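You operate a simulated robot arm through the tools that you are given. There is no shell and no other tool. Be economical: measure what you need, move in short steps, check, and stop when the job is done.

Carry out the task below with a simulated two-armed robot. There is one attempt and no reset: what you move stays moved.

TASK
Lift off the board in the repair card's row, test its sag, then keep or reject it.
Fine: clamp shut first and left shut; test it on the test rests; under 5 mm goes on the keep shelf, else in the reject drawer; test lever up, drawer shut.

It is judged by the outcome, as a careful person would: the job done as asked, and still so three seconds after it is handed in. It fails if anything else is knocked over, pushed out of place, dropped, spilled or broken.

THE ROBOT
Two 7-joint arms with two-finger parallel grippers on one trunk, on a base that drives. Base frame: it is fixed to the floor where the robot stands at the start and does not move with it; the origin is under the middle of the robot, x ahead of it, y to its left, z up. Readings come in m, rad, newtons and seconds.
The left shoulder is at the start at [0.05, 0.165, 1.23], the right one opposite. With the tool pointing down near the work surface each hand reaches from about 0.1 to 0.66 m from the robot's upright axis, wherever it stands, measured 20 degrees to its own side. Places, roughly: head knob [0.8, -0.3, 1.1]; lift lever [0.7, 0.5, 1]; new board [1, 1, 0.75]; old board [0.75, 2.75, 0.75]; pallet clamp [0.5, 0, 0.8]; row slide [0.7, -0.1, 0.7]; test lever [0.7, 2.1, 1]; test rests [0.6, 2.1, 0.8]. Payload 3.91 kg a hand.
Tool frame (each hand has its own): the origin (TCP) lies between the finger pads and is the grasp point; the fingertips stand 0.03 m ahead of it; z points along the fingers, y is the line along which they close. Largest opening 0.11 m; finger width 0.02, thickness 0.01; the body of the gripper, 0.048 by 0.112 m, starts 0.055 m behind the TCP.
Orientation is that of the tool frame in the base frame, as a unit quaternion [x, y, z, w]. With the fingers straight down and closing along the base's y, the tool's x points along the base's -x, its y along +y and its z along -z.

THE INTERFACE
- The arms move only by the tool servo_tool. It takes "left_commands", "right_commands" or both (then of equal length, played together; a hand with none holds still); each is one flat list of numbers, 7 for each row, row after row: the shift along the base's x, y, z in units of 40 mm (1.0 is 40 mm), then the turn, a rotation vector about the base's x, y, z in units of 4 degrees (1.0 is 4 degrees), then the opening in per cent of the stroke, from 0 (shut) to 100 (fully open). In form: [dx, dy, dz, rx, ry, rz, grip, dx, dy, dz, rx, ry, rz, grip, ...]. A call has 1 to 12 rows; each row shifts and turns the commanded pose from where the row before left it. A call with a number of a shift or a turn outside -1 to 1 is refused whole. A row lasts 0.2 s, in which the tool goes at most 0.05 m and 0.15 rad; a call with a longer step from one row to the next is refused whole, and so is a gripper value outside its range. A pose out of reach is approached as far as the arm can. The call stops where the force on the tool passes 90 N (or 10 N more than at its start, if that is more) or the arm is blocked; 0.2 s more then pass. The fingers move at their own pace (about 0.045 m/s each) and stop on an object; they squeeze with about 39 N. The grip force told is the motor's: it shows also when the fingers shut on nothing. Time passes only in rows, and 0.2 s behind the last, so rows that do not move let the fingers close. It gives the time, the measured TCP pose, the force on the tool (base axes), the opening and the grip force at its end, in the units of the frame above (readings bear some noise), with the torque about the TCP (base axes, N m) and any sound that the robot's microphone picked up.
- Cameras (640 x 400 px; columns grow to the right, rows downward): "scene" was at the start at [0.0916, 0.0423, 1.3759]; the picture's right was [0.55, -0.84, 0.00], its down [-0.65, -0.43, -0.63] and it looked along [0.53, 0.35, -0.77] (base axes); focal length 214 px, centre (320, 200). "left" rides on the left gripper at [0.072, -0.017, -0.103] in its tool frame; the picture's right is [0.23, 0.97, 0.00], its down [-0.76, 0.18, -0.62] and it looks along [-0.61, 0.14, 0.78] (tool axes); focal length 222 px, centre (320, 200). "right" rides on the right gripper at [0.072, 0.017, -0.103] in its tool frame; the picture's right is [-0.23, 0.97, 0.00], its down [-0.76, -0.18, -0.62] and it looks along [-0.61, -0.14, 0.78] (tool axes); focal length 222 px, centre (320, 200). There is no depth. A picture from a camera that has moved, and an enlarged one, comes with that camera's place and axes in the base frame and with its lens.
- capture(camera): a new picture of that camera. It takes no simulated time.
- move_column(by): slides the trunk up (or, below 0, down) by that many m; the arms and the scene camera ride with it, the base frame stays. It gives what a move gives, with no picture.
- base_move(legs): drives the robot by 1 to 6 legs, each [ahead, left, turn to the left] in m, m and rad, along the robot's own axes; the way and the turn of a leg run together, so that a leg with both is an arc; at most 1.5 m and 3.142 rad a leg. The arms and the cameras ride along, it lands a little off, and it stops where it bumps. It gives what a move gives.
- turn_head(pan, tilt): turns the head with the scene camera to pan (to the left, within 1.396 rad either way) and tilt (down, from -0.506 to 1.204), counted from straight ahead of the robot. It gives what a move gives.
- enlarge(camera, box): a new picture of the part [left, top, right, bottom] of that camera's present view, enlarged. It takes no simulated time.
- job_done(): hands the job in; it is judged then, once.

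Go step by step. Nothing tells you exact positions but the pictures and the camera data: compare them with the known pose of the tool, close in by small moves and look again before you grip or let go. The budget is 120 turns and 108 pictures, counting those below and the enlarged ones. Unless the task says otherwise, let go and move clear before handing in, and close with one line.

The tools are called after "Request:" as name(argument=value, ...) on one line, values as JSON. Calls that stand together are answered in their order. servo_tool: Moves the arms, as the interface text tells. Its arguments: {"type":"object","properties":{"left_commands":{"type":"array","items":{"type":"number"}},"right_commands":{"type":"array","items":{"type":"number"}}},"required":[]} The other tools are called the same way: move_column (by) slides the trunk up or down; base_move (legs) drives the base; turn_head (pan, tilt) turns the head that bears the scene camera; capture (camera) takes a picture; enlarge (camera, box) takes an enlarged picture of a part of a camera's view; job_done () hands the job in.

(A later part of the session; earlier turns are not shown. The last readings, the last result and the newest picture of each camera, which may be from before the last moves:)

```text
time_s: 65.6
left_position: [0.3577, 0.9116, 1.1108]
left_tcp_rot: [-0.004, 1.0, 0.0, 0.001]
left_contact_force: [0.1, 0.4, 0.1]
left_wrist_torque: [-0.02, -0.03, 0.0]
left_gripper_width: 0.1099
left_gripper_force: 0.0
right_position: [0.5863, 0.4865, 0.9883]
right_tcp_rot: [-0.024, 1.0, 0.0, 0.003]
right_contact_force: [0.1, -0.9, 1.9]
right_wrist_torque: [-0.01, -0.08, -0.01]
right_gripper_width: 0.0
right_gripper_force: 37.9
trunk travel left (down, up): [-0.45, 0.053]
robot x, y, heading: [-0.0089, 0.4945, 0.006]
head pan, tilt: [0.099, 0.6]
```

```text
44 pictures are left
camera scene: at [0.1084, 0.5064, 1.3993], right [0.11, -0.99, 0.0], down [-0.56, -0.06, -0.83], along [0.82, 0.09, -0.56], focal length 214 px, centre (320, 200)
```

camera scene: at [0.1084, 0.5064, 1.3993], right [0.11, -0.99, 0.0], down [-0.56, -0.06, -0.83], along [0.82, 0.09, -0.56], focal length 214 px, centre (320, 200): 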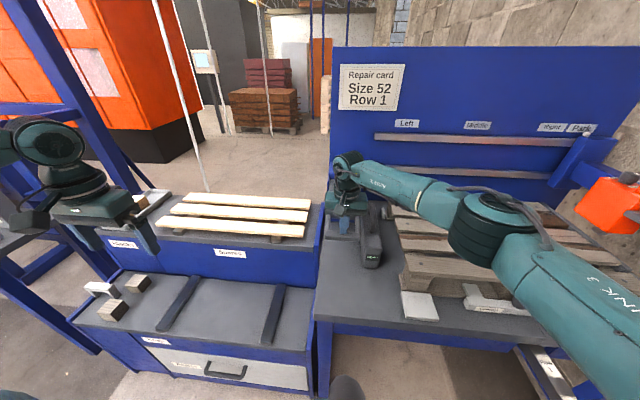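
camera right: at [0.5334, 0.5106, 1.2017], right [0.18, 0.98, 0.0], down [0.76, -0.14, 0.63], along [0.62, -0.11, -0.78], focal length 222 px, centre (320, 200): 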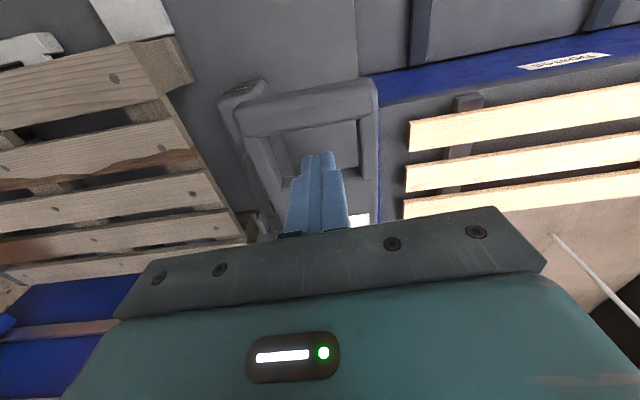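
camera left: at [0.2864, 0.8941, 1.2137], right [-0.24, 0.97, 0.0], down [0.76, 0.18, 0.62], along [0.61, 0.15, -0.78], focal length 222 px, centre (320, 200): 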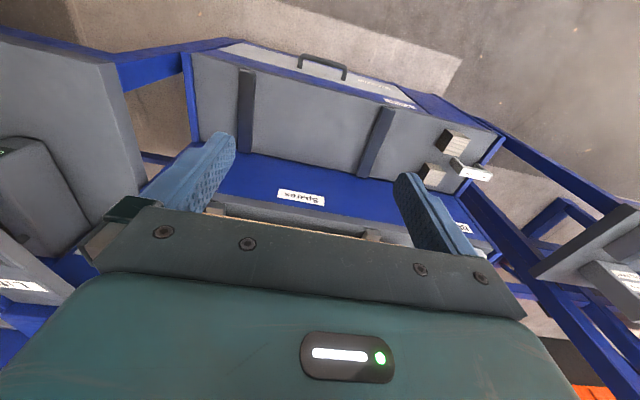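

Request:
capture(camera="right")

```text
43 pictures are left
camera right: at [0.5136, 0.5004, 1.0929], right [0.18, 0.98, 0.0], down [0.77, -0.14, 0.63], along [0.62, -0.11, -0.78], focal length 222 px, centre (320, 200)
```

right: 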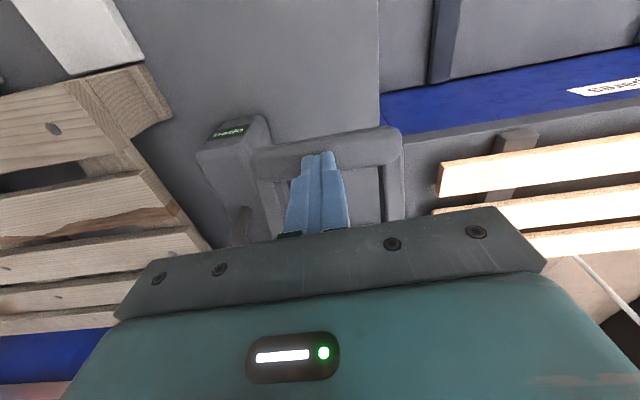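

Request:
enlarge(camera="right", box=[190, 100, 290, 170])

Request:
servo_tool(right_commands=[0, 0, -0.4, 0, 0, 0, 0, 0, 0, -0.4, 0, 0, 0, 0, 0, 0, -0.4, 0, 0, 0, 0, 0, 0, -0.3, 0, 0, 0, 0])

```text
5.71 times, centred on (240, 135) of right
camera zoom: at [0.5136, 0.5004, 1.0929], right [0.18, 0.98, 0.0], down [0.77, -0.14, 0.63], along [0.62, -0.11, -0.78], focal length 1269 px, centre (777, 571)
```

zoom: 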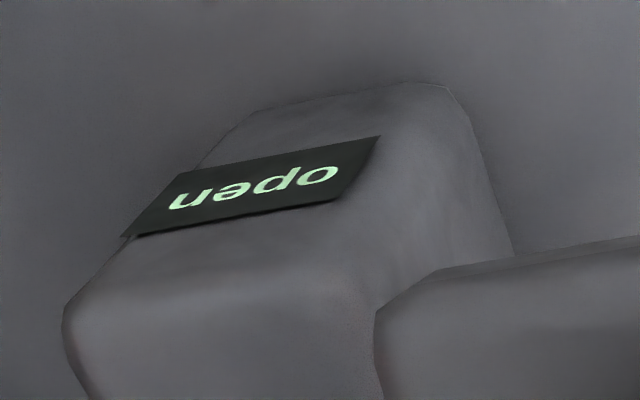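

```text
time_s: 66.6
left_position: [0.3591, 0.9122, 1.1118]
left_tcp_rot: [-0.004, 1.0, 0.001, 0.001]
left_contact_force: [1.0, -0.2, 0.8]
left_wrist_torque: [0.02, 0.01, 0.05]
left_gripper_width: 0.11
left_gripper_force: 0.1
right_position: [0.5865, 0.4883, 0.9295]
right_tcp_rot: [-0.024, 1.0, 0.0, 0.003]
right_contact_force: [-0.1, -0.5, 3.0]
right_wrist_torque: [-0.04, -0.04, 0.01]
right_gripper_width: 0.0
right_gripper_force: 38.2
trunk travel left (down, up): [-0.45, 0.053]
robot x, y, heading: [-0.0052, 0.4941, 0.009]
head pan, tilt: [0.099, 0.6]
```

The lever goes down with little force. I check on the pallet and the lever.

Request:
servo_tool(right_commands=[0, 0, -0.4, 0, 0, 0, 0, 0, 0, -0.3, 0, 0, 0, 0, 0, 0, -0.3, 0, 0, 0, 0, 0, 0, 0, 0, 0, 0, 0])

Request:
capture(camera="right")

Request:
enlarge(camera="scene", box=[310, 140, 560, 340])

```text
time_s: 67.6
left_position: [0.3581, 0.9119, 1.1117]
left_tcp_rot: [-0.005, 1.0, 0.001, 0.0]
left_contact_force: [-0.2, 0.0, -0.2]
left_wrist_torque: [0.01, -0.01, -0.01]
left_gripper_width: 0.1099
left_gripper_force: 0.1
right_position: [0.5868, 0.4888, 0.889]
right_tcp_rot: [-0.025, 1.0, 0.0, 0.005]
right_contact_force: [-0.3, 0.0, 3.6]
right_wrist_torque: [-0.03, -0.05, 0.0]
right_gripper_width: 0.0001
right_gripper_force: 37.4
trunk travel left (down, up): [-0.45, 0.053]
robot x, y, heading: [-0.0054, 0.4972, 0.007]
head pan, tilt: [0.099, 0.6]
```

```text
41 pictures are left
camera right: at [0.5133, 0.5012, 0.9932], right [0.18, 0.98, 0.0], down [0.76, -0.14, 0.63], along [0.62, -0.11, -0.78], focal length 222 px, centre (320, 200)
```

right: 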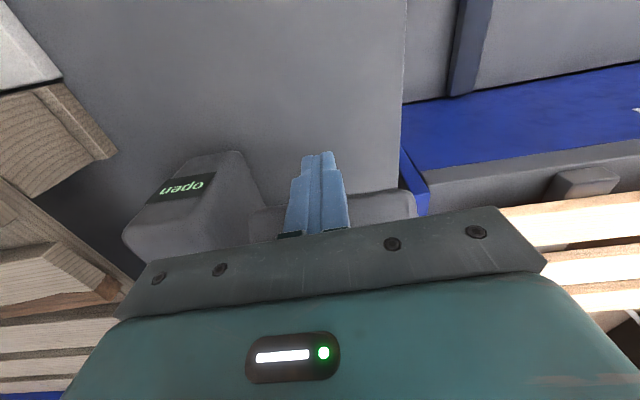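

```text
2.00 times, centred on (435, 240) of scene
camera zoom: at [0.1087, 0.5065, 1.3996], right [0.11, -0.99, 0.0], down [-0.56, -0.06, -0.83], along [0.82, 0.09, -0.56], focal length 429 px, centre (90, 120)
```

zoom: 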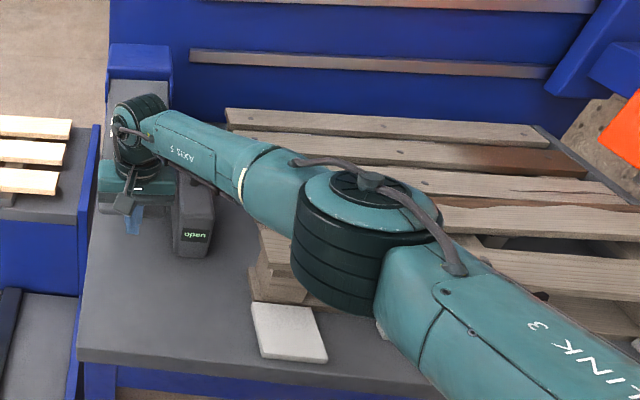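

The lever swings down in an arc away from my fingers, so I lift a little and look at where it stands now.

Request:
servo_tool(right_commands=[-0.3, 0, 0.5, 0, 0, 0, 0, -0.3, 0, 1, 0, 0, 0, 0, -0.3, 0, 1, 0, 0, 0, 0, -0.3, 0, 1, 0, 0, 0, 0, 0, -0.5, 1, 0, 0, 0, 0, -0.5, -0.5, 0.5, 0, 0, 0, 0, -0.5, -0.5, 0, 0, 0, 0, 0, -0.5, -0.5, 0, 0, 0, 0, 0, -0.5, -0.5, 0, 0, 0, 0, 0])

Request:
turn_head(pan=-0.25, tilt=0.65)

Request:
capture(camera="scene")

```text
time_s: 69.6
left_position: [0.3577, 0.9114, 1.1104]
left_tcp_rot: [-0.004, 1.0, 0.001, 0.001]
left_contact_force: [0.1, -0.4, 0.2]
left_wrist_torque: [0.01, 0.03, -0.03]
left_gripper_width: 0.1103
left_gripper_force: 0.1
right_position: [0.4596, 0.3884, 1.0895]
right_tcp_rot: [-0.024, 1.0, 0.0, 0.004]
right_contact_force: [1.2, -0.3, -0.2]
right_wrist_torque: [-0.01, 0.01, 0.0]
right_gripper_width: 0.0001
right_gripper_force: 37.7
trunk travel left (down, up): [-0.45, 0.053]
robot x, y, heading: [-0.0059, 0.4954, 0.01]
head pan, tilt: [0.099, 0.6]
```

```text
time_s: 70.5
left_position: [0.3587, 0.9117, 1.1114]
left_tcp_rot: [-0.004, 1.0, 0.001, 0.0]
left_contact_force: [-0.3, 0.3, -0.3]
left_wrist_torque: [0.02, 0.01, 0.0]
left_gripper_width: 0.1102
left_gripper_force: 0.1
right_position: [0.4607, 0.39, 1.089]
right_tcp_rot: [-0.023, 1.0, 0.001, 0.004]
right_contact_force: [-0.3, -0.8, 0.0]
right_wrist_torque: [-0.01, 0.02, 0.03]
right_gripper_width: 0.0001
right_gripper_force: 37.4
trunk travel left (down, up): [-0.45, 0.053]
robot x, y, heading: [-0.0062, 0.4972, 0.007]
head pan, tilt: [-0.25, 0.649]
```

```text
39 pictures are left
camera scene: at [0.1055, 0.4762, 1.3953], right [-0.24, -0.97, 0.0], down [-0.59, 0.14, -0.8], along [0.77, -0.19, -0.6], focal length 214 px, centre (320, 200)
```

scene: 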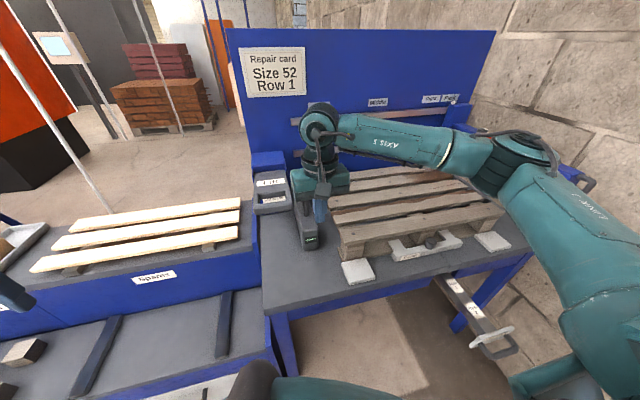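

Request:
enlarge(camera="scene", box=[240, 130, 520, 300])

```text
2.29 times, centred on (380, 215) of scene
camera zoom: at [0.1055, 0.4762, 1.3953], right [-0.24, -0.97, 0.0], down [-0.59, 0.14, -0.8], along [0.77, -0.19, -0.6], focal length 490 px, centre (183, 166)
```

zoom: 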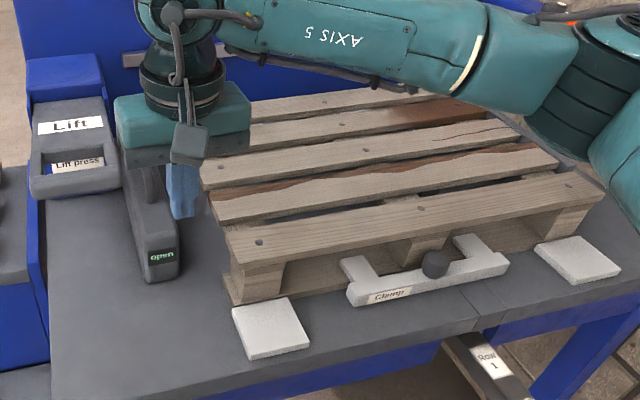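

The lever sprang back up because my fingers slipped off mid-stroke. I drive 6 cm closer and press again, following the lever's arc forward as it goes down.

Request:
base_move(legs=[[0.06, 0, 0]])

Request:
servo_tool(right_commands=[0, 0.9, 0.5, 0, 0, 0, 0, 0, 0.9, 0, 0, 0, 0, 0, 0.5, 0.7, 0, 0, 0, 0, 0, 0.9, 0, -0.5, 0, 0, 0, 0, 0.6, 0, -0.5, 0, 0, 0, 0])

Request:
capture(camera="right")

```text
time_s: 71.4
left_position: [0.4202, 0.9118, 1.1105]
left_tcp_rot: [-0.005, 1.0, 0.001, 0.0]
left_contact_force: [0.1, 0.0, 0.4]
left_wrist_torque: [0.02, 0.02, -0.03]
left_gripper_width: 0.11
left_gripper_force: 0.0
right_position: [0.5201, 0.3898, 1.0879]
right_tcp_rot: [-0.023, 1.0, -0.001, 0.002]
right_contact_force: [0.4, 0.1, -0.2]
right_wrist_torque: [0.02, 0.03, -0.03]
right_gripper_width: 0.0001
right_gripper_force: 37.7
trunk travel left (down, up): [-0.45, 0.053]
robot x, y, heading: [0.052, 0.497, 0.007]
head pan, tilt: [-0.25, 0.649]
```

```text
time_s: 72.6
left_position: [0.4186, 0.912, 1.1107]
left_tcp_rot: [-0.005, 1.0, 0.0, 0.001]
left_contact_force: [0.2, 0.1, 0.6]
left_wrist_torque: [-0.01, -0.02, 0.02]
left_gripper_width: 0.1101
left_gripper_force: 0.0
right_position: [0.5983, 0.4877, 1.0705]
right_tcp_rot: [-0.024, 1.0, 0.0, 0.004]
right_contact_force: [-0.3, 0.2, -0.6]
right_wrist_torque: [-0.03, 0.02, -0.01]
right_gripper_width: 0.0001
right_gripper_force: 38.1
trunk travel left (down, up): [-0.45, 0.053]
robot x, y, heading: [0.0537, 0.497, 0.003]
head pan, tilt: [-0.25, 0.649]
```

```text
37 pictures are left
camera right: at [0.525, 0.5011, 1.1747], right [0.18, 0.98, 0.0], down [0.76, -0.14, 0.63], along [0.62, -0.11, -0.78], focal length 222 px, centre (320, 200)
```

right: 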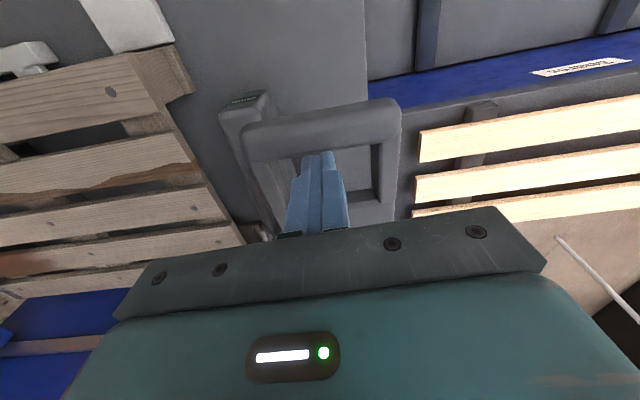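

Request:
servo_tool(right_commands=[-0.15, 0, -0.64, 0, 0, 0, 0, 0.08, 0, -0.88, 0, 0, 0, 0, 0.22, 0, -0.88, 0, 0, 0, 0, 0.37, 0, -0.82, 0, 0, 0, 0, 0.52, 0, -0.77, 0, 0, 0, 0, 0.55, 0, -0.55, 0, 0, 0, 0, 0, 0, 0, 0, 0, 0, 0])

Request:
capture(camera="right")

Request:
enlarge(camera="scene", box=[240, 130, 520, 300])

```text
time_s: 74.2
left_position: [0.4145, 0.9137, 1.1122]
left_tcp_rot: [-0.005, 1.0, 0.0, 0.003]
left_contact_force: [1.0, -0.2, -0.7]
left_wrist_torque: [0.01, 0.02, 0.02]
left_gripper_width: 0.1101
left_gripper_force: 0.2
right_position: [0.6526, 0.4949, 0.8949]
right_tcp_rot: [-0.028, 1.0, 0.003, 0.009]
right_contact_force: [-5.3, 12.6, 36.7]
right_wrist_torque: [0.26, 0.46, 0.23]
right_gripper_width: 0.0003
right_gripper_force: 37.6
right hand out of reach, approached as far as the arm can: row 6
trunk travel left (down, up): [-0.45, 0.053]
robot x, y, heading: [0.0562, 0.4999, 0.01]
head pan, tilt: [-0.25, 0.649]
```

```text
36 pictures are left
camera right: at [0.5783, 0.506, 0.9988], right [0.17, 0.98, 0.01], down [0.76, -0.14, 0.63], along [0.63, -0.1, -0.77], focal length 222 px, centre (320, 200)
```

right: 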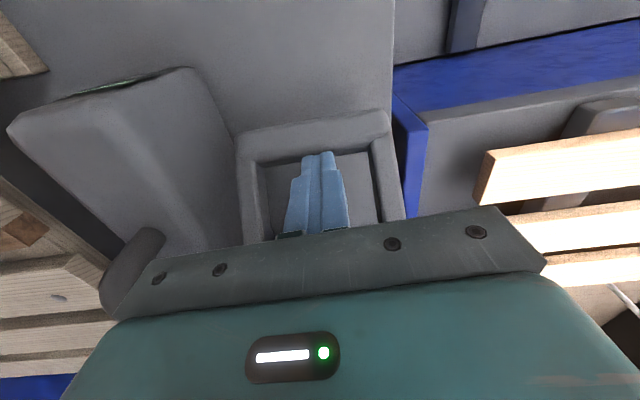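

```text
2.29 times, centred on (380, 215) of scene
camera zoom: at [0.1599, 0.4778, 1.3964], right [-0.24, -0.97, 0.0], down [-0.58, 0.14, -0.8], along [0.78, -0.19, -0.6], focal length 490 px, centre (183, 166)
```

zoom: 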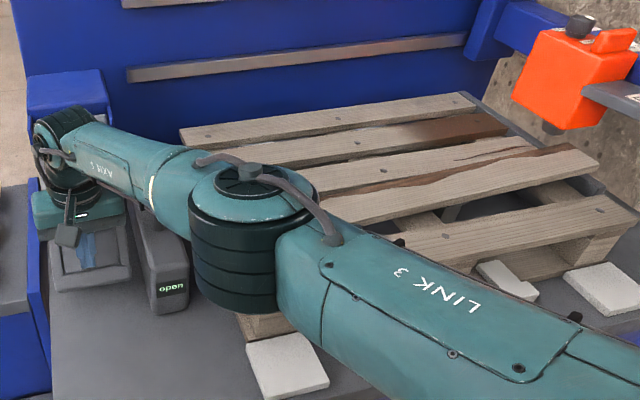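

The Row 1 board is now visibly raised. I ease the lever up and see whether the board stays loose.

Request:
servo_tool(right_commands=[-0.5, 0, 0.6, 0, 0, 0, 0, -0.5, 0, 0.75, 0, 0, 0, 0, -0.37, 0, 0.85, 0, 0, 0, 0, -0.22, 0, 0.9, 0, 0, 0, 0, -0.1, 0, 1, 0, 0, 0, 0, 0, 0, 1, 0, 0, 0, 0, 0, 0, 0.5, 0, 0, 0, 0, -0.8, -0.3, 0.3, 0, 0, 0, 0, -0.8, -0.3, 0, 0, 0, 0, 0, -0.8, -0.3, 0, 0, 0, 0, 0, -0.8, 0, 0, 0, 0, 0, 0])

Request:
capture(camera="scene")

Request:
enlarge(camera="scene", box=[240, 130, 520, 300])

```text
time_s: 76.6
left_position: [0.4185, 0.9123, 1.1109]
left_tcp_rot: [-0.004, 1.0, 0.001, 0.001]
left_contact_force: [0.4, -0.2, -0.4]
left_wrist_torque: [-0.02, -0.01, 0.03]
left_gripper_width: 0.11
left_gripper_force: 0.1
right_position: [0.4596, 0.4492, 1.1248]
right_tcp_rot: [-0.024, 1.0, -0.002, 0.004]
right_contact_force: [0.3, -0.7, 0.0]
right_wrist_torque: [-0.01, 0.06, 0.03]
right_gripper_width: 0.0001
right_gripper_force: 37.7
trunk travel left (down, up): [-0.45, 0.053]
robot x, y, heading: [0.052, 0.4945, 0.006]
head pan, tilt: [-0.25, 0.649]
```

```text
34 pictures are left
camera scene: at [0.1643, 0.4767, 1.3953], right [-0.24, -0.97, 0.0], down [-0.59, 0.15, -0.8], along [0.77, -0.19, -0.6], focal length 214 px, centre (320, 200)
```

scene: 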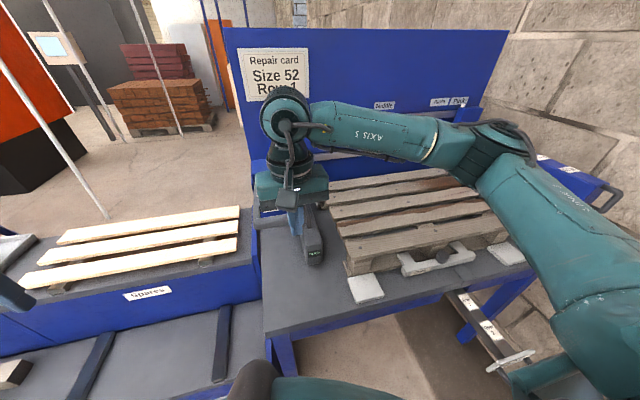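

```text
2.29 times, centred on (380, 215) of scene
camera zoom: at [0.1643, 0.4767, 1.3953], right [-0.24, -0.97, 0.0], down [-0.59, 0.15, -0.8], along [0.77, -0.19, -0.6], focal length 490 px, centre (183, 166)
```

zoom: 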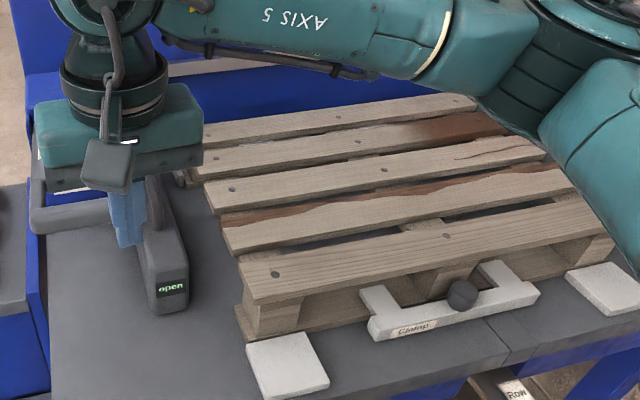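

The board's nail marks are gone and it has settled back loose in its place. I move right so the right hand can reach the board's middle, and start turning the hand 90° so the fingers close across the board.

Request:
base_move(legs=[[0, -0.2, 0]])

Request:
servo_tool(right_commands=[0, -0.5, 0, 0, 0, 1, 60, 0, -0.5, 0, 0, 0, 1, 60, 0, -0.5, 0, 0, 0, 1, 60, 0, -0.5, 0, 0, 0, 1, 60, 0, -0.5, 0, 0, 0, 1, 60, 0, -0.5, 0, 0, 0, 1, 60, 0.3, -0.5, 0, 0, 0, 1, 60, 0.3, -0.5, 0, 0, 0, 1, 60, 0.3, -0.5, 0, 0, 0, 1, 60, 0.3, -0.5, 0, 0, 0, 1, 60, 0.3, -0.5, 0, 0, 0, 1, 60, 0.3, -0.5, 0, 0, 0, 1, 60])

Request:
servo_tool(right_commands=[0.3, 0, 0, 0, 0, 1, 60, 0.3, 0, 0, 0, 0, 1, 60, 0.3, 0, 0, 0, 0, 1, 60, 0.3, 0, 0, 0, 0, 1, 60, 0.3, 0, 0, 0, 0, 1, 60, 0, 0, 0, 0, 0, 1, 60, 0, 0, 0, 0, 0, 1, 60, 0, 0, 0, 0, 0, 1, 60, 0, 0, 0, 0, 0, 1, 60, 0, 0, 0, 0, 0, 1, 60, 0, 0, 0, 0, 0, 0, 60])

Request:
capture(camera="right")

```text
time_s: 79.0
left_position: [0.42, 0.7147, 1.1115]
left_tcp_rot: [-0.003, 1.0, 0.001, 0.001]
left_contact_force: [-0.6, 0.2, -0.5]
left_wrist_torque: [0.03, -0.02, -0.02]
left_gripper_width: 0.1101
left_gripper_force: 0.0
right_position: [0.4603, 0.2515, 1.1249]
right_tcp_rot: [-0.023, 1.0, 0.001, 0.004]
right_contact_force: [1.1, 0.2, -0.9]
right_wrist_torque: [0.03, 0.06, 0.02]
right_gripper_width: 0.0002
right_gripper_force: 37.7
trunk travel left (down, up): [-0.45, 0.053]
robot x, y, heading: [0.0476, 0.2977, 0.003]
head pan, tilt: [-0.25, 0.649]
```

```text
time_s: 81.6
left_position: [0.4192, 0.7156, 1.111]
left_tcp_rot: [-0.003, 1.0, 0.0, 0.001]
left_contact_force: [-0.5, 0.0, 0.3]
left_wrist_torque: [-0.02, -0.03, 0.0]
left_gripper_width: 0.1101
left_gripper_force: 0.0
right_position: [0.5099, 0.0523, 1.1251]
right_tcp_rot: [-0.364, 0.932, 0.001, 0.003]
right_contact_force: [-0.4, 0.6, -0.3]
right_wrist_torque: [0.0, 0.01, -0.01]
right_gripper_width: 0.0658
right_gripper_force: 0.1
right hand out of reach, approached as far as the arm can: row 11, 12
trunk travel left (down, up): [-0.45, 0.053]
robot x, y, heading: [0.0558, 0.2988, 0.002]
head pan, tilt: [-0.25, 0.649]
```

```text
time_s: 84.0
left_position: [0.4199, 0.7143, 1.1103]
left_tcp_rot: [-0.004, 1.0, 0.001, 0.001]
left_contact_force: [-0.1, 0.7, -1.3]
left_wrist_torque: [0.01, 0.02, -0.01]
left_gripper_width: 0.11
left_gripper_force: 0.0
right_position: [0.511, 0.0522, 1.1245]
right_tcp_rot: [-0.363, 0.932, 0.002, 0.002]
right_contact_force: [-0.3, -0.1, -0.3]
right_wrist_torque: [-0.03, 0.01, 0.02]
right_gripper_width: 0.0659
right_gripper_force: 0.1
right hand out of reach, approached as far as the arm can: row 1, 2, 3, 4, 5, 6, 7, 8, 9, 10
trunk travel left (down, up): [-0.45, 0.053]
robot x, y, heading: [0.056, 0.3023, 0.001]
head pan, tilt: [-0.25, 0.649]
```

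```text
32 pictures are left
camera right: at [0.4455, 0.0147, 1.2288], right [-0.49, 0.87, 0.0], down [0.68, 0.38, 0.63], along [0.55, 0.31, -0.78], focal length 222 px, centre (320, 200)
```

right: 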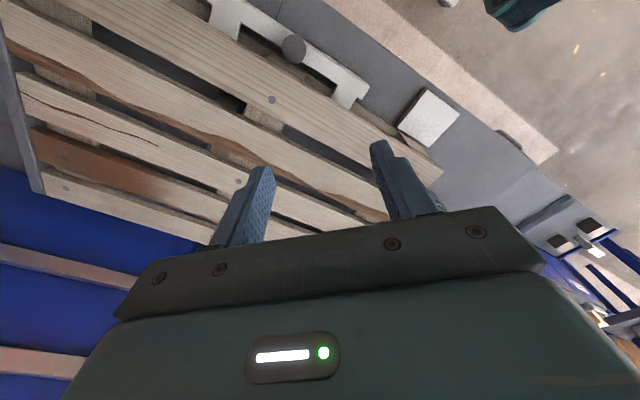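

The wrist limits at +43°, so I turn the other way to -90° instead.

Request:
servo_tool(right_commands=[0, 0, 0, 0, 0, -1, 60, 0, 0, 0, 0, 0, -1, 60, 0, 0, 0, 0, 0, -1, 60, 0, 0, 0, 0, 0, -1, 60, 0, 0, 0, 0, 0, -1, 60, 0, 0, 0, 0, 0, -1, 60, 0, 0, 0, 0, 0, -1, 60, 0, 0, 0, 0, 0, -1, 60, 0, 0, 0, 0, 0, -1, 60, 0, 0, 0, 0, 0, -1, 60, 0, 0, 0, 0, 0, -1, 60, 0, 0, 0, 0, 0, -1, 60])

Request:
servo_tool(right_commands=[0, 0, 0, 0, 0, -1, 60, 0, 0, 0, 0, 0, -1, 60, 0, 0, 0, 0, 0, -1, 60, 0, 0, 0, 0, 0, -1, 60, 0, 0, 0, 0, 0, -1, 60, 0, 0, 0, 0, 0, -1, 60, 0, 0, 0, 0, 0, -1, 60, 0, 0, 0, 0, 0, -1, 60, 0, 0, 0, 0, 0, -1, 60, 0, 0, 0, 0, 0, -1, 60, 0, 0, 0, 0, 0, -1, 60, 0, 0, 0, 0, 0, -1, 60])

Request:
servo_tool(right_commands=[0.2, 0, 0, 0, 0, -1, 60, 0.2, 0, 0, 0, 0, -1, 60, 0.2, 0, 0, 0, 0, -1, 60, 0.2, 0, 0, 0, 0, -1, 60, 0.2, 0, 0, 0, 0, -1, 60, 0.2, 0, 0, 0, 0, -1, 60, 0.2, 0, 0, 0, 0, -1, 60, 0.2, 0, 0, 0, 0, -1, 60, 0.2, 0, 0, 0, 0, -1, 60, 0.2, 0, 0, 0, 0, 0, 60])

Request:
capture(camera="right")

```text
time_s: 86.6
left_position: [0.4194, 0.7141, 1.1113]
left_tcp_rot: [-0.004, 1.0, 0.002, 0.001]
left_contact_force: [0.1, -0.3, -0.3]
left_wrist_torque: [0.0, 0.01, -0.02]
left_gripper_width: 0.1102
left_gripper_force: 0.1
right_position: [0.5102, 0.0541, 1.1258]
right_tcp_rot: [0.048, 0.999, 0.001, 0.004]
right_contact_force: [-0.9, 0.2, 1.0]
right_wrist_torque: [0.0, 0.02, -0.03]
right_gripper_width: 0.0658
right_gripper_force: 0.0
trunk travel left (down, up): [-0.45, 0.053]
robot x, y, heading: [0.0545, 0.3, 0.006]
head pan, tilt: [-0.25, 0.649]
```

```text
time_s: 89.2
left_position: [0.4197, 0.7143, 1.1109]
left_tcp_rot: [-0.004, 1.0, 0.001, 0.001]
left_contact_force: [0.2, -1.0, 0.1]
left_wrist_torque: [-0.03, -0.04, 0.0]
left_gripper_width: 0.1099
left_gripper_force: 0.0
right_position: [0.5113, 0.0526, 1.1247]
right_tcp_rot: [0.45, 0.893, -0.002, 0.003]
right_contact_force: [0.0, 0.3, 0.2]
right_wrist_torque: [0.04, 0.01, 0.02]
right_gripper_width: 0.0658
right_gripper_force: 0.0
trunk travel left (down, up): [-0.45, 0.053]
robot x, y, heading: [0.0495, 0.2991, 0.006]
head pan, tilt: [-0.25, 0.649]
```

```text
time_s: 91.4
left_position: [0.4203, 0.7157, 1.1104]
left_tcp_rot: [-0.003, 1.0, 0.0, 0.001]
left_contact_force: [-0.1, 0.0, 0.4]
left_wrist_torque: [-0.01, -0.03, 0.0]
left_gripper_width: 0.1101
left_gripper_force: 0.0
right_position: [0.59, 0.0524, 1.1272]
right_tcp_rot: [0.704, 0.711, -0.003, 0.002]
right_contact_force: [-1.0, 0.4, -0.4]
right_wrist_torque: [0.0, -0.02, 0.01]
right_gripper_width: 0.066
right_gripper_force: 0.1
trunk travel left (down, up): [-0.45, 0.053]
robot x, y, heading: [0.0555, 0.3002, 0.008]
head pan, tilt: [-0.25, 0.649]
```

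```text
31 pictures are left
camera right: at [0.6076, 0.125, 1.2303], right [0.98, -0.22, 0.0], down [-0.17, -0.76, 0.63], along [-0.14, -0.61, -0.78], focal length 222 px, centre (320, 200)
```

right: 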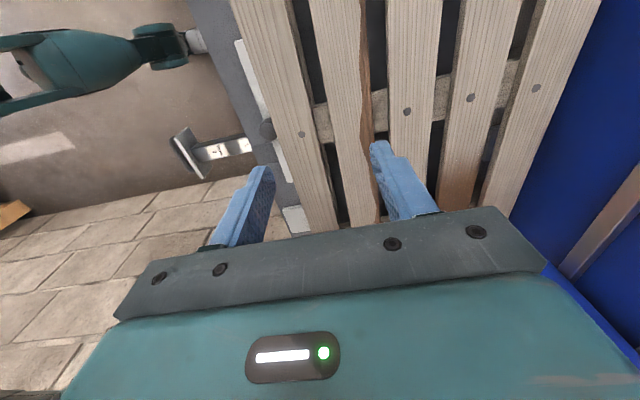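

The view is clear: Row 1 is the second slat (no nails), centred near x≈0.629, with ~30 mm gaps either side; pallet top z≈0.89. I shift the base a bit right for reach, centre the hand over the board and lower partway.

Request:
base_move(legs=[[0, -0.05, 0]])

Request:
servo_tool(right_commands=[0.45, 0, -0.5, 0, 0, 0, 73, 0.45, 0, -0.9, 0, 0, 0, 73, 0, 0, -0.9, 0, 0, 0, 73, 0, 0, -0.9, 0, 0, 0, 73, 0, 0, -0.6, 0, 0, 0, 73, 0, 0, 0, 0, 0, 0, 73])

Request:
capture(camera="right")

```text
time_s: 92.5
left_position: [0.4207, 0.6642, 1.1113]
left_tcp_rot: [-0.003, 1.0, 0.001, 0.001]
left_contact_force: [-0.2, -0.2, 0.1]
left_wrist_torque: [0.02, 0.01, -0.01]
left_gripper_width: 0.1099
left_gripper_force: 0.1
right_position: [0.5917, 0.0021, 1.1251]
right_tcp_rot: [0.704, 0.71, -0.003, 0.002]
right_contact_force: [0.7, 0.4, 1.0]
right_wrist_torque: [-0.02, 0.02, -0.01]
right_gripper_width: 0.0662
right_gripper_force: 0.1
trunk travel left (down, up): [-0.45, 0.053]
robot x, y, heading: [0.0555, 0.2509, 0.002]
head pan, tilt: [-0.25, 0.649]
```

```text
time_s: 93.9
left_position: [0.4204, 0.6644, 1.1125]
left_tcp_rot: [-0.003, 1.0, 0.001, 0.001]
left_contact_force: [0.5, 0.2, -0.3]
left_wrist_torque: [0.0, -0.03, -0.01]
left_gripper_width: 0.1101
left_gripper_force: 0.1
right_position: [0.627, 0.0022, 0.9729]
right_tcp_rot: [0.704, 0.71, -0.002, 0.003]
right_contact_force: [-0.4, -0.5, -0.8]
right_wrist_torque: [0.01, 0.0, -0.03]
right_gripper_width: 0.0805
right_gripper_force: 0.1
trunk travel left (down, up): [-0.45, 0.053]
robot x, y, heading: [0.0525, 0.2464, 0.008]
head pan, tilt: [-0.25, 0.649]
```

```text
30 pictures are left
camera right: at [0.6442, 0.0749, 1.0774], right [0.98, -0.22, 0.0], down [-0.17, -0.76, 0.63], along [-0.14, -0.61, -0.78], focal length 222 px, centre (320, 200)
```

right: 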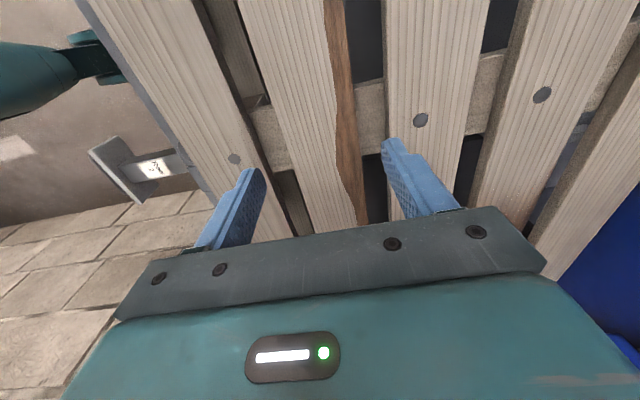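

Request:
enlarge(camera="right", box=[190, 60, 470, 240])

```text
2.22 times, centred on (330, 150) of right
camera zoom: at [0.6442, 0.0749, 1.0774], right [0.98, -0.22, 0.0], down [-0.17, -0.76, 0.63], along [-0.14, -0.61, -0.78], focal length 494 px, centre (298, 311)
```

zoom: 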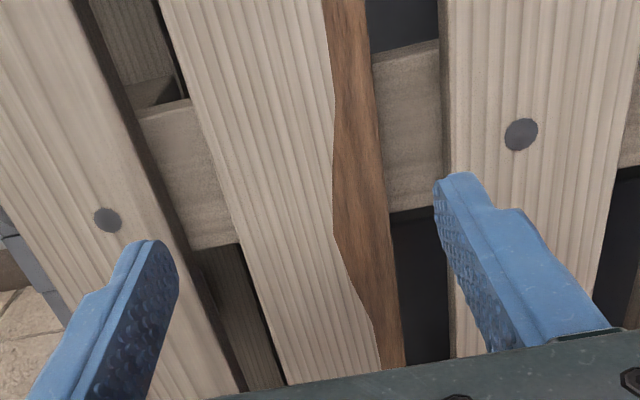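

The board spans x≈0.591–0.660, nicely centred between my fingers with clear gaps. I lower until the tips straddle it and close.

Request:
servo_tool(right_commands=[-0.03, 0, -0.5, 0, 0, 0, 75, 0, 0, -0.5, 0, 0, 0, 75, 0, 0, -0.4, 0, 0, 0, 75, 0, 0, -0.35, 0, 0, 0, 75, 0, 0, 0, 0, 0, 0, 0, 0, 0, 0, 0, 0, 0, 0, 0, 0, 0, 0, 0, 0, 0])

```text
time_s: 95.4
left_position: [0.419, 0.6652, 1.1114]
left_tcp_rot: [-0.001, 1.0, 0.0, 0.002]
left_contact_force: [0.2, -0.9, -0.2]
left_wrist_torque: [0.03, 0.01, -0.04]
left_gripper_width: 0.1098
left_gripper_force: 0.0
right_position: [0.6239, 0.0014, 0.9182]
right_tcp_rot: [0.703, 0.711, -0.003, 0.003]
right_contact_force: [-6.4, -2.2, 37.2]
right_wrist_torque: [0.31, 1.47, 0.26]
right_gripper_width: 0.0591
right_gripper_force: 38.1
trunk travel left (down, up): [-0.45, 0.053]
robot x, y, heading: [0.0552, 0.2483, 0.005]
head pan, tilt: [-0.25, 0.649]
stopped in row 7 (right hand): the force on the tool passed its limit at 93 N (the readings are from after the stop); the commanded pose is now the measured one
```

The fingers closed on the board (59 mm wide) with the tips on the stringer. I lift slowly and check.

Request:
servo_tool(right_commands=[0, 0, 0.2, 0, 0, 0, 0, 0, 0, 0.3, 0, 0, 0, 0, 0, 0, 0.4, 0, 0, 0, 0, 0, 0, 0.6, 0, 0, 0, 0, 0, 0, 0.6, 0, 0, 0, 0])

Request:
capture(camera="scene")

```text
time_s: 96.6
left_position: [0.4204, 0.664, 1.1104]
left_tcp_rot: [-0.003, 1.0, 0.0, 0.001]
left_contact_force: [-0.6, -0.2, -0.4]
left_wrist_torque: [0.0, -0.01, -0.02]
left_gripper_width: 0.1101
left_gripper_force: 0.0
right_position: [0.624, 0.0007, 0.9929]
right_tcp_rot: [0.704, 0.71, -0.008, 0.0]
right_contact_force: [0.2, 0.1, -1.9]
right_wrist_torque: [-0.01, -0.02, 0.01]
right_gripper_width: 0.0598
right_gripper_force: 39.4
trunk travel left (down, up): [-0.45, 0.053]
robot x, y, heading: [0.0528, 0.2533, 0.004]
head pan, tilt: [-0.25, 0.649]
```

```text
28 pictures are left
camera scene: at [0.1656, 0.2288, 1.3952], right [-0.24, -0.97, 0.0], down [-0.59, 0.15, -0.8], along [0.77, -0.19, -0.6], focal length 214 px, centre (320, 200)
```

scene: 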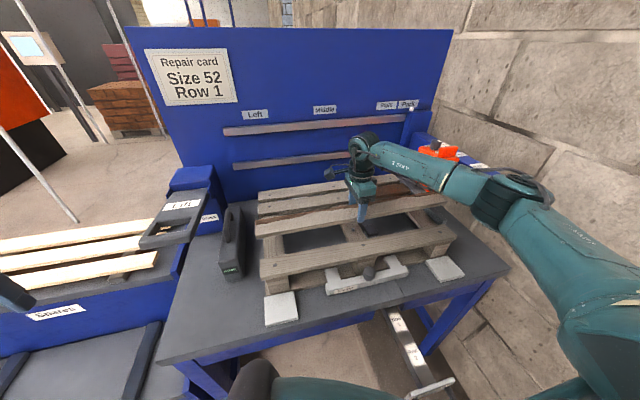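

The board is free in my right hand. I raise and retract it, then back up and drive left toward the test station.

Request:
servo_tool(right_commands=[-0.3, 0, 0.5, 0, 0, 0, 0, -0.6, 0, 0.6, 0, 0, 0, 0, -0.8, 0, 0.6, 0, 0, 0, 0, -0.8, 0, 0.6, 0, 0, 0, 0, -0.8, 0, 0.6, 0, 0, 0, 0, -0.8, 0, 0.6, 0, 0, 0, 0, -0.8, 0, 0, 0, 0, 0, 0, -0.6, 0, 0, 0, 0, 0, 0])

Request:
base_move(legs=[[-0.3, 0, 0], [0, 1.4, 0]])

Request:
turn_head(pan=0.35, tilt=0.55)

Request:
capture(camera="scene")

```text
time_s: 98.4
left_position: [0.4211, 0.6645, 1.1108]
left_tcp_rot: [-0.004, 1.0, 0.0, 0.001]
left_contact_force: [0.1, 0.0, -0.1]
left_wrist_torque: [0.0, -0.01, -0.03]
left_gripper_width: 0.1101
left_gripper_force: 0.0
right_position: [0.4043, 0.0012, 1.1325]
right_tcp_rot: [0.704, 0.71, -0.007, 0.0]
right_contact_force: [0.2, 0.6, -2.3]
right_wrist_torque: [-0.01, 0.0, 0.03]
right_gripper_width: 0.0596
right_gripper_force: 39.2
trunk travel left (down, up): [-0.45, 0.053]
robot x, y, heading: [0.0551, 0.2511, 0.003]
head pan, tilt: [-0.25, 0.649]
```

```text
time_s: 112.8
left_position: [0.1393, 2.0836, 1.1099]
left_tcp_rot: [0.007, 1.0, 0.0, 0.001]
left_contact_force: [0.6, -0.3, 0.1]
left_wrist_torque: [-0.05, 0.0, -0.02]
left_gripper_width: 0.1099
left_gripper_force: 0.1
right_position: [0.1099, 1.4223, 1.1326]
right_tcp_rot: [0.711, 0.703, -0.007, 0.001]
right_contact_force: [0.2, -0.5, -2.6]
right_wrist_torque: [0.02, -0.03, 0.0]
right_gripper_width: 0.0595
right_gripper_force: 38.9
trunk travel left (down, up): [-0.45, 0.053]
robot x, y, heading: [-0.2364, 1.675, -0.015]
head pan, tilt: [-0.25, 0.649]
```

```text
time_s: 113.8
left_position: [0.1397, 2.0868, 1.111]
left_tcp_rot: [0.007, 1.0, 0.0, 0.0]
left_contact_force: [0.6, 1.1, -0.1]
left_wrist_torque: [0.04, -0.01, 0.0]
left_gripper_width: 0.1098
left_gripper_force: 0.1
right_position: [0.1094, 1.4216, 1.1303]
right_tcp_rot: [0.711, 0.703, -0.007, 0.0]
right_contact_force: [-0.6, 0.0, -2.0]
right_wrist_torque: [0.02, 0.01, 0.0]
right_gripper_width: 0.0594
right_gripper_force: 38.9
trunk travel left (down, up): [-0.45, 0.053]
robot x, y, heading: [-0.2368, 1.6772, -0.012]
head pan, tilt: [0.351, 0.55]
```

```text
27 pictures are left
camera scene: at [-0.1233, 1.707, 1.4041], right [0.33, -0.94, 0.0], down [-0.49, -0.17, -0.85], along [0.81, 0.28, -0.52], focal length 214 px, centre (320, 200)
```

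scene: 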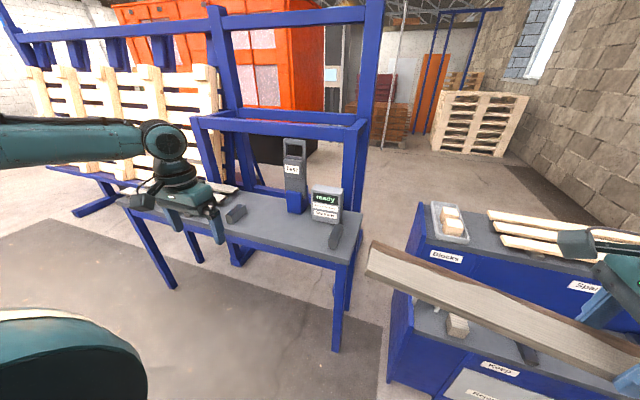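

The test station is at left: two rests, a readout saying "ready" and the upright test lever; the Keep shelf and Reject drawer are on the cabinet to the right. I zoom in.

Request:
enlarge(camera="scene", box=[190, 120, 390, 280])

```text
2.50 times, centred on (290, 200) of scene
camera zoom: at [-0.1233, 1.707, 1.4041], right [0.33, -0.94, 0.0], down [-0.49, -0.17, -0.85], along [0.81, 0.28, -0.52], focal length 536 px, centre (395, 200)
```

zoom: 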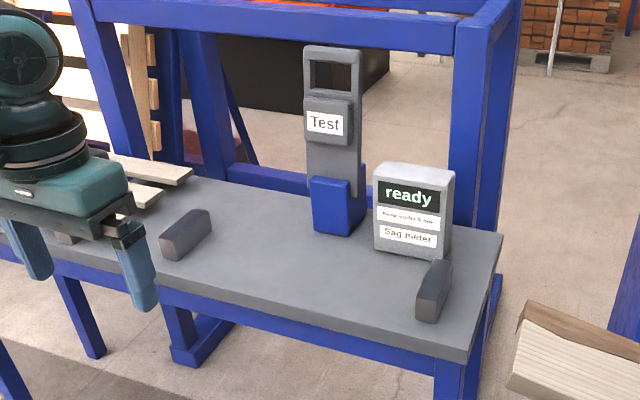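

The rests are at about x≈0.56, y≈1.87 and 2.36, so the board should lie along y centred near [0.56, 2.11]. I drive there.

Request:
base_move(legs=[[0, 0.6, 0.012], [0.19, 0, 0]])

Request:
turn_head(pan=-0.2, tilt=0.75)

Request:
capture(camera="scene")

Request:
capture(camera="right")

```text
time_s: 120.7
left_position: [0.335, 2.6857, 1.1106]
left_tcp_rot: [0.005, 1.0, 0.001, 0.0]
left_contact_force: [0.2, 0.4, 0.0]
left_wrist_torque: [-0.01, 0.02, 0.0]
left_gripper_width: 0.1098
left_gripper_force: 0.0
right_position: [0.3088, 2.0238, 1.1328]
right_tcp_rot: [0.709, 0.705, -0.007, 0.0]
right_contact_force: [1.1, 0.1, -2.5]
right_wrist_torque: [-0.01, 0.04, -0.01]
right_gripper_width: 0.0595
right_gripper_force: 38.9
trunk travel left (down, up): [-0.45, 0.053]
robot x, y, heading: [-0.0389, 2.2782, -0.009]
head pan, tilt: [0.351, 0.55]
```

```text
time_s: 121.6
left_position: [0.3349, 2.6865, 1.1101]
left_tcp_rot: [0.004, 1.0, 0.001, 0.001]
left_contact_force: [-0.5, 0.4, 0.1]
left_wrist_torque: [0.01, 0.02, 0.03]
left_gripper_width: 0.1098
left_gripper_force: 0.0
right_position: [0.3089, 2.0242, 1.132]
right_tcp_rot: [0.709, 0.705, -0.008, 0.0]
right_contact_force: [-0.1, -0.1, -2.2]
right_wrist_torque: [0.0, -0.01, 0.04]
right_gripper_width: 0.0591
right_gripper_force: 39.4
trunk travel left (down, up): [-0.45, 0.053]
robot x, y, heading: [-0.0376, 2.2745, -0.012]
head pan, tilt: [-0.201, 0.75]
```

```text
25 pictures are left
camera scene: at [0.0706, 2.2607, 1.3867], right [-0.21, -0.98, 0.0], down [-0.67, 0.14, -0.73], along [0.72, -0.15, -0.68], focal length 214 px, centre (320, 200)
```

scene: 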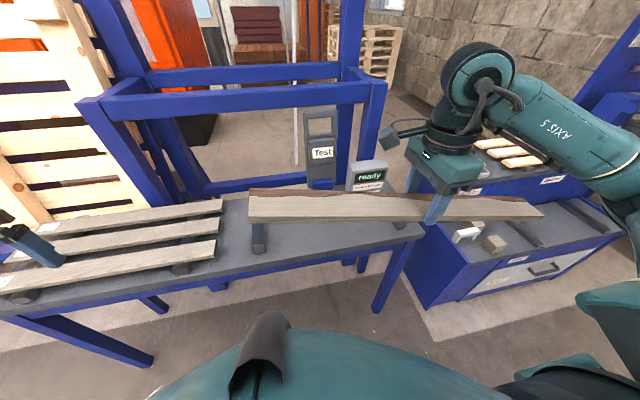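

```text
24 pictures are left
camera right: at [0.3274, 2.0962, 1.2362], right [0.97, -0.23, -0.01], down [-0.18, -0.75, 0.63], along [-0.15, -0.61, -0.77], focal length 222 px, centre (320, 200)
```

right: 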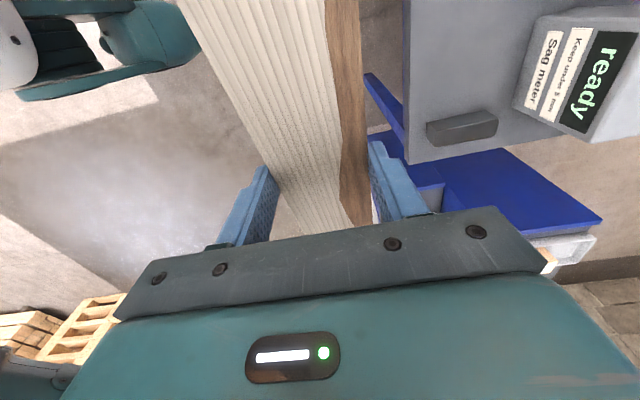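

The readout says "Keep under 5 mm". The board appears tilted ~7° in my grip (left end high), so I level it by turning the hand about x while moving it over the rests, stopping well above them.

Request:
servo_tool(right_commands=[0.8, 0.3, 0, -0.25, 0, 0, 0, 0.8, 0.3, 0, -0.25, 0, 0, 0, 0.8, 0.3, 0, -0.25, 0, 0, 0, 0.8, 0.3, -0.1, -0.25, 0, 0, 0, 0.8, 0.3, -0.4, -0.25, 0, 0, 0, 0.8, 0.3, -0.6, -0.25, 0, 0, 0, 0.8, 0.3, -0.6, 0, 0, 0, 0, 0.55, 0.15, -0.8, 0, 0, 0, 0, 0, 0, -0.9, 0, 0, 0, 0, 0, 0, -0.9, 0, 0, 0, 0, 0, 0, -0.6, 0, 0, 0, 0, 0, 0, 0, 0, 0, 0, 0])

Request:
capture(camera="scene")

```text
time_s: 124.2
left_position: [0.3347, 2.6882, 1.1113]
left_tcp_rot: [0.004, 1.0, 0.0, 0.001]
left_contact_force: [0.3, -0.8, -0.5]
left_wrist_torque: [-0.02, 0.0, 0.0]
left_gripper_width: 0.1101
left_gripper_force: 0.1
right_position: [0.5562, 2.1138, 0.9355]
right_tcp_rot: [0.707, 0.704, -0.045, 0.037]
right_contact_force: [-0.1, 0.6, -2.4]
right_wrist_torque: [0.02, -0.03, 0.01]
right_gripper_width: 0.0593
right_gripper_force: 39.1
trunk travel left (down, up): [-0.45, 0.053]
robot x, y, heading: [-0.0339, 2.2759, -0.006]
head pan, tilt: [-0.201, 0.75]
```

```text
23 pictures are left
camera scene: at [0.0706, 2.2607, 1.3867], right [-0.21, -0.98, 0.0], down [-0.67, 0.14, -0.73], along [0.71, -0.15, -0.68], focal length 214 px, centre (320, 200)
```

scene: 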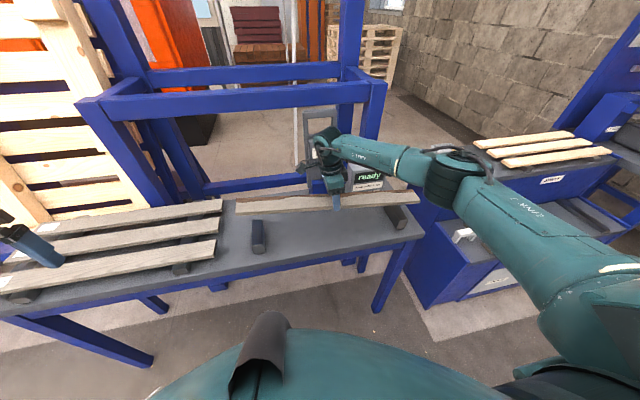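

The board is nearly level and over both rests. I lower gently until it touches.

Request:
servo_tool(right_commands=[0, 0, -0.4, -0.3, 0, 0, 0, 0, 0, -0.4, -0.2, 0, 0, 0, 0, 0, -0.4, 0, 0, 0, 0, 0, 0, -0.3, 0, 0, 0, 0, 0, 0, -0.2, 0, 0, 0, 0, 0, 0, 0, 0, 0, 0, 0])

Request:
enlarge(camera="scene", box=[210, 150, 450, 300])

```text
time_s: 125.6
left_position: [0.3327, 2.688, 1.1113]
left_tcp_rot: [0.003, 1.0, 0.002, 0.001]
left_contact_force: [0.5, 0.4, -0.1]
left_wrist_torque: [-0.01, 0.01, 0.0]
left_gripper_width: 0.1102
left_gripper_force: 0.1
right_position: [0.555, 2.1147, 0.8685]
right_tcp_rot: [0.707, 0.703, -0.056, 0.05]
right_contact_force: [-0.8, 0.7, 3.2]
right_wrist_torque: [-1.07, -0.09, -0.18]
right_gripper_width: 0.0598
right_gripper_force: 38.8
trunk travel left (down, up): [-0.45, 0.053]
robot x, y, heading: [-0.038, 2.2764, -0.011]
head pan, tilt: [-0.201, 0.75]
```

```text
2.67 times, centred on (330, 225) of scene
camera zoom: at [0.07, 2.2611, 1.3868], right [-0.21, -0.98, 0.0], down [-0.67, 0.14, -0.73], along [0.72, -0.15, -0.68], focal length 572 px, centre (293, 133)
```

zoom: 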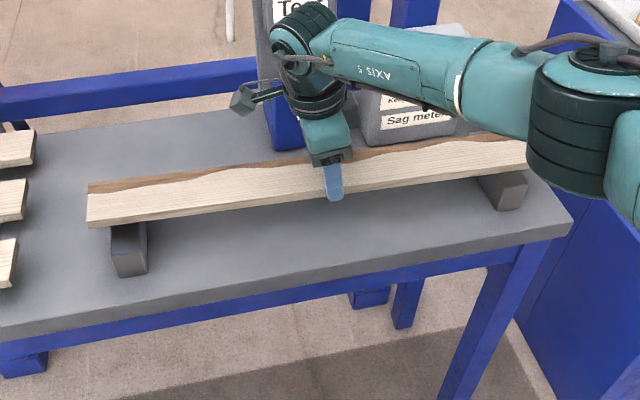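

The right end has touched its rest first. I continue lowering with a small extra tilt so that the left end comes down too.

Request:
servo_tool(right_commands=[0, 0, -0.1, -0.4, 0, 0, 0, 0, 0, -0.1, -0.4, 0, 0, 0, 0, 0, 0, 0, 0, 0, 0])

Request:
servo_tool(right_commands=[0, 0, -0.1, -0.3, 0, 0, 0, 0, 0, -0.1, -0.2, 0, 0, 0, 0, 0, 0, 0, 0, 0, 0])

Request:
enlarge(camera="scene", box=[210, 150, 450, 300])

```text
time_s: 126.4
left_position: [0.3344, 2.6877, 1.1099]
left_tcp_rot: [0.004, 1.0, 0.001, 0.0]
left_contact_force: [0.0, -0.5, 0.5]
left_wrist_torque: [-0.02, 0.02, 0.03]
left_gripper_width: 0.1098
left_gripper_force: 0.0
right_position: [0.5563, 2.1149, 0.8608]
right_tcp_rot: [0.706, 0.701, -0.075, 0.07]
right_contact_force: [0.1, 1.2, 3.4]
right_wrist_torque: [1.22, -0.2, 0.0]
right_gripper_width: 0.0597
right_gripper_force: 39.2
trunk travel left (down, up): [-0.45, 0.053]
robot x, y, heading: [-0.0355, 2.2785, -0.016]
head pan, tilt: [-0.201, 0.75]
```

```text
time_s: 127.2
left_position: [0.3323, 2.6892, 1.1125]
left_tcp_rot: [0.004, 1.0, 0.0, 0.002]
left_contact_force: [-0.4, 0.1, -0.6]
left_wrist_torque: [-0.02, 0.0, -0.01]
left_gripper_width: 0.11
left_gripper_force: 0.1
right_position: [0.5565, 2.115, 0.8601]
right_tcp_rot: [0.704, 0.699, -0.084, 0.086]
right_contact_force: [-0.7, 5.8, 38.5]
right_wrist_torque: [0.15, 0.1, -0.16]
right_gripper_width: 0.0595
right_gripper_force: 39.6
trunk travel left (down, up): [-0.45, 0.053]
robot x, y, heading: [-0.0376, 2.2781, -0.007]
head pan, tilt: [-0.201, 0.75]
```

```text
2.67 times, centred on (330, 225) of scene
camera zoom: at [0.0661, 2.2625, 1.3875], right [-0.21, -0.98, 0.0], down [-0.66, 0.14, -0.73], along [0.72, -0.15, -0.68], focal length 572 px, centre (293, 133)
```

zoom: 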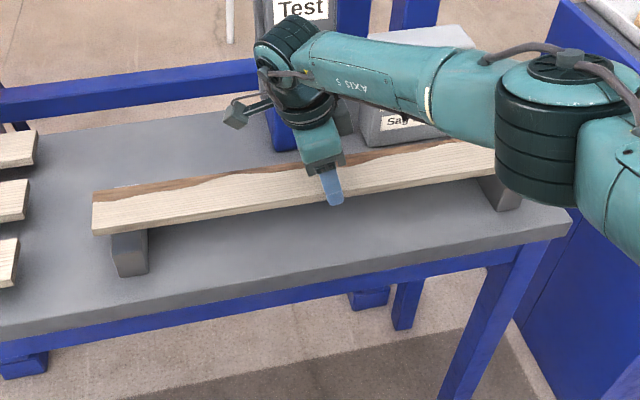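

Both ends rest on the test rests now (torque balanced). I relax, open and lift the hand off, then look at the board and lever.

Request:
servo_tool(right_commands=[0, 0, 0.12, 0, 0, 0, 0, 0, 0, 0, 0, 0, 0, 75, 0, 0, 0, 0, 0, 0, 75, 0, 0, 0.6, 0, 0, 0, 75, 0, 0, 0.9, 0, 0, 0, 75, -0.5, 0, 0.9, 0.8, 0, 0, 75, -0.8, 0, 0.8, 0.9, 0, 0, 75, -0.8, 0, 0.8, 0.9, 0, 0, 75, -0.8, 0, 0, 0.7, 0, 0, 75, -0.8, 0, 0, 0, 0, 0, 75, -0.8, 0, 0, 0, 0, 0, 75, 0, 0, 0, 0, 0, 0, 75])

Request:
capture(camera="scene")

```text
time_s: 129.8
left_position: [0.3354, 2.6876, 1.1099]
left_tcp_rot: [0.004, 1.0, 0.0, 0.001]
left_contact_force: [0.0, 0.3, -0.2]
left_wrist_torque: [-0.03, 0.01, -0.01]
left_gripper_width: 0.1099
left_gripper_force: 0.0
right_position: [0.3723, 2.1136, 1.0195]
right_tcp_rot: [0.709, 0.705, -0.008, 0.0]
right_contact_force: [-0.6, -0.1, 0.4]
right_wrist_torque: [-0.01, 0.02, -0.01]
right_gripper_width: 0.0825
right_gripper_force: 0.0
trunk travel left (down, up): [-0.45, 0.053]
robot x, y, heading: [-0.0373, 2.2798, -0.01]
head pan, tilt: [-0.201, 0.75]
```

```text
20 pictures are left
camera scene: at [0.0706, 2.2609, 1.3867], right [-0.21, -0.98, 0.0], down [-0.67, 0.14, -0.73], along [0.71, -0.15, -0.68], focal length 214 px, centre (320, 200)
```

scene: 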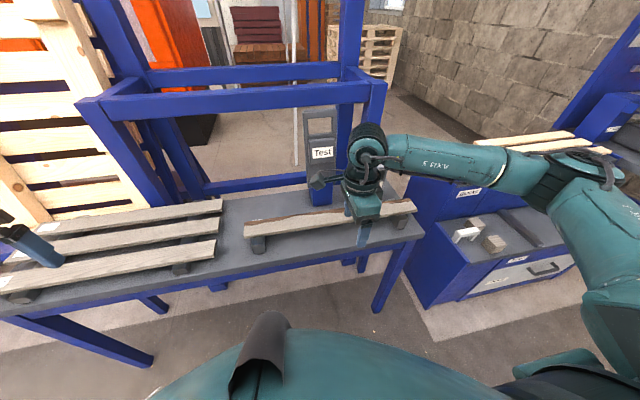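

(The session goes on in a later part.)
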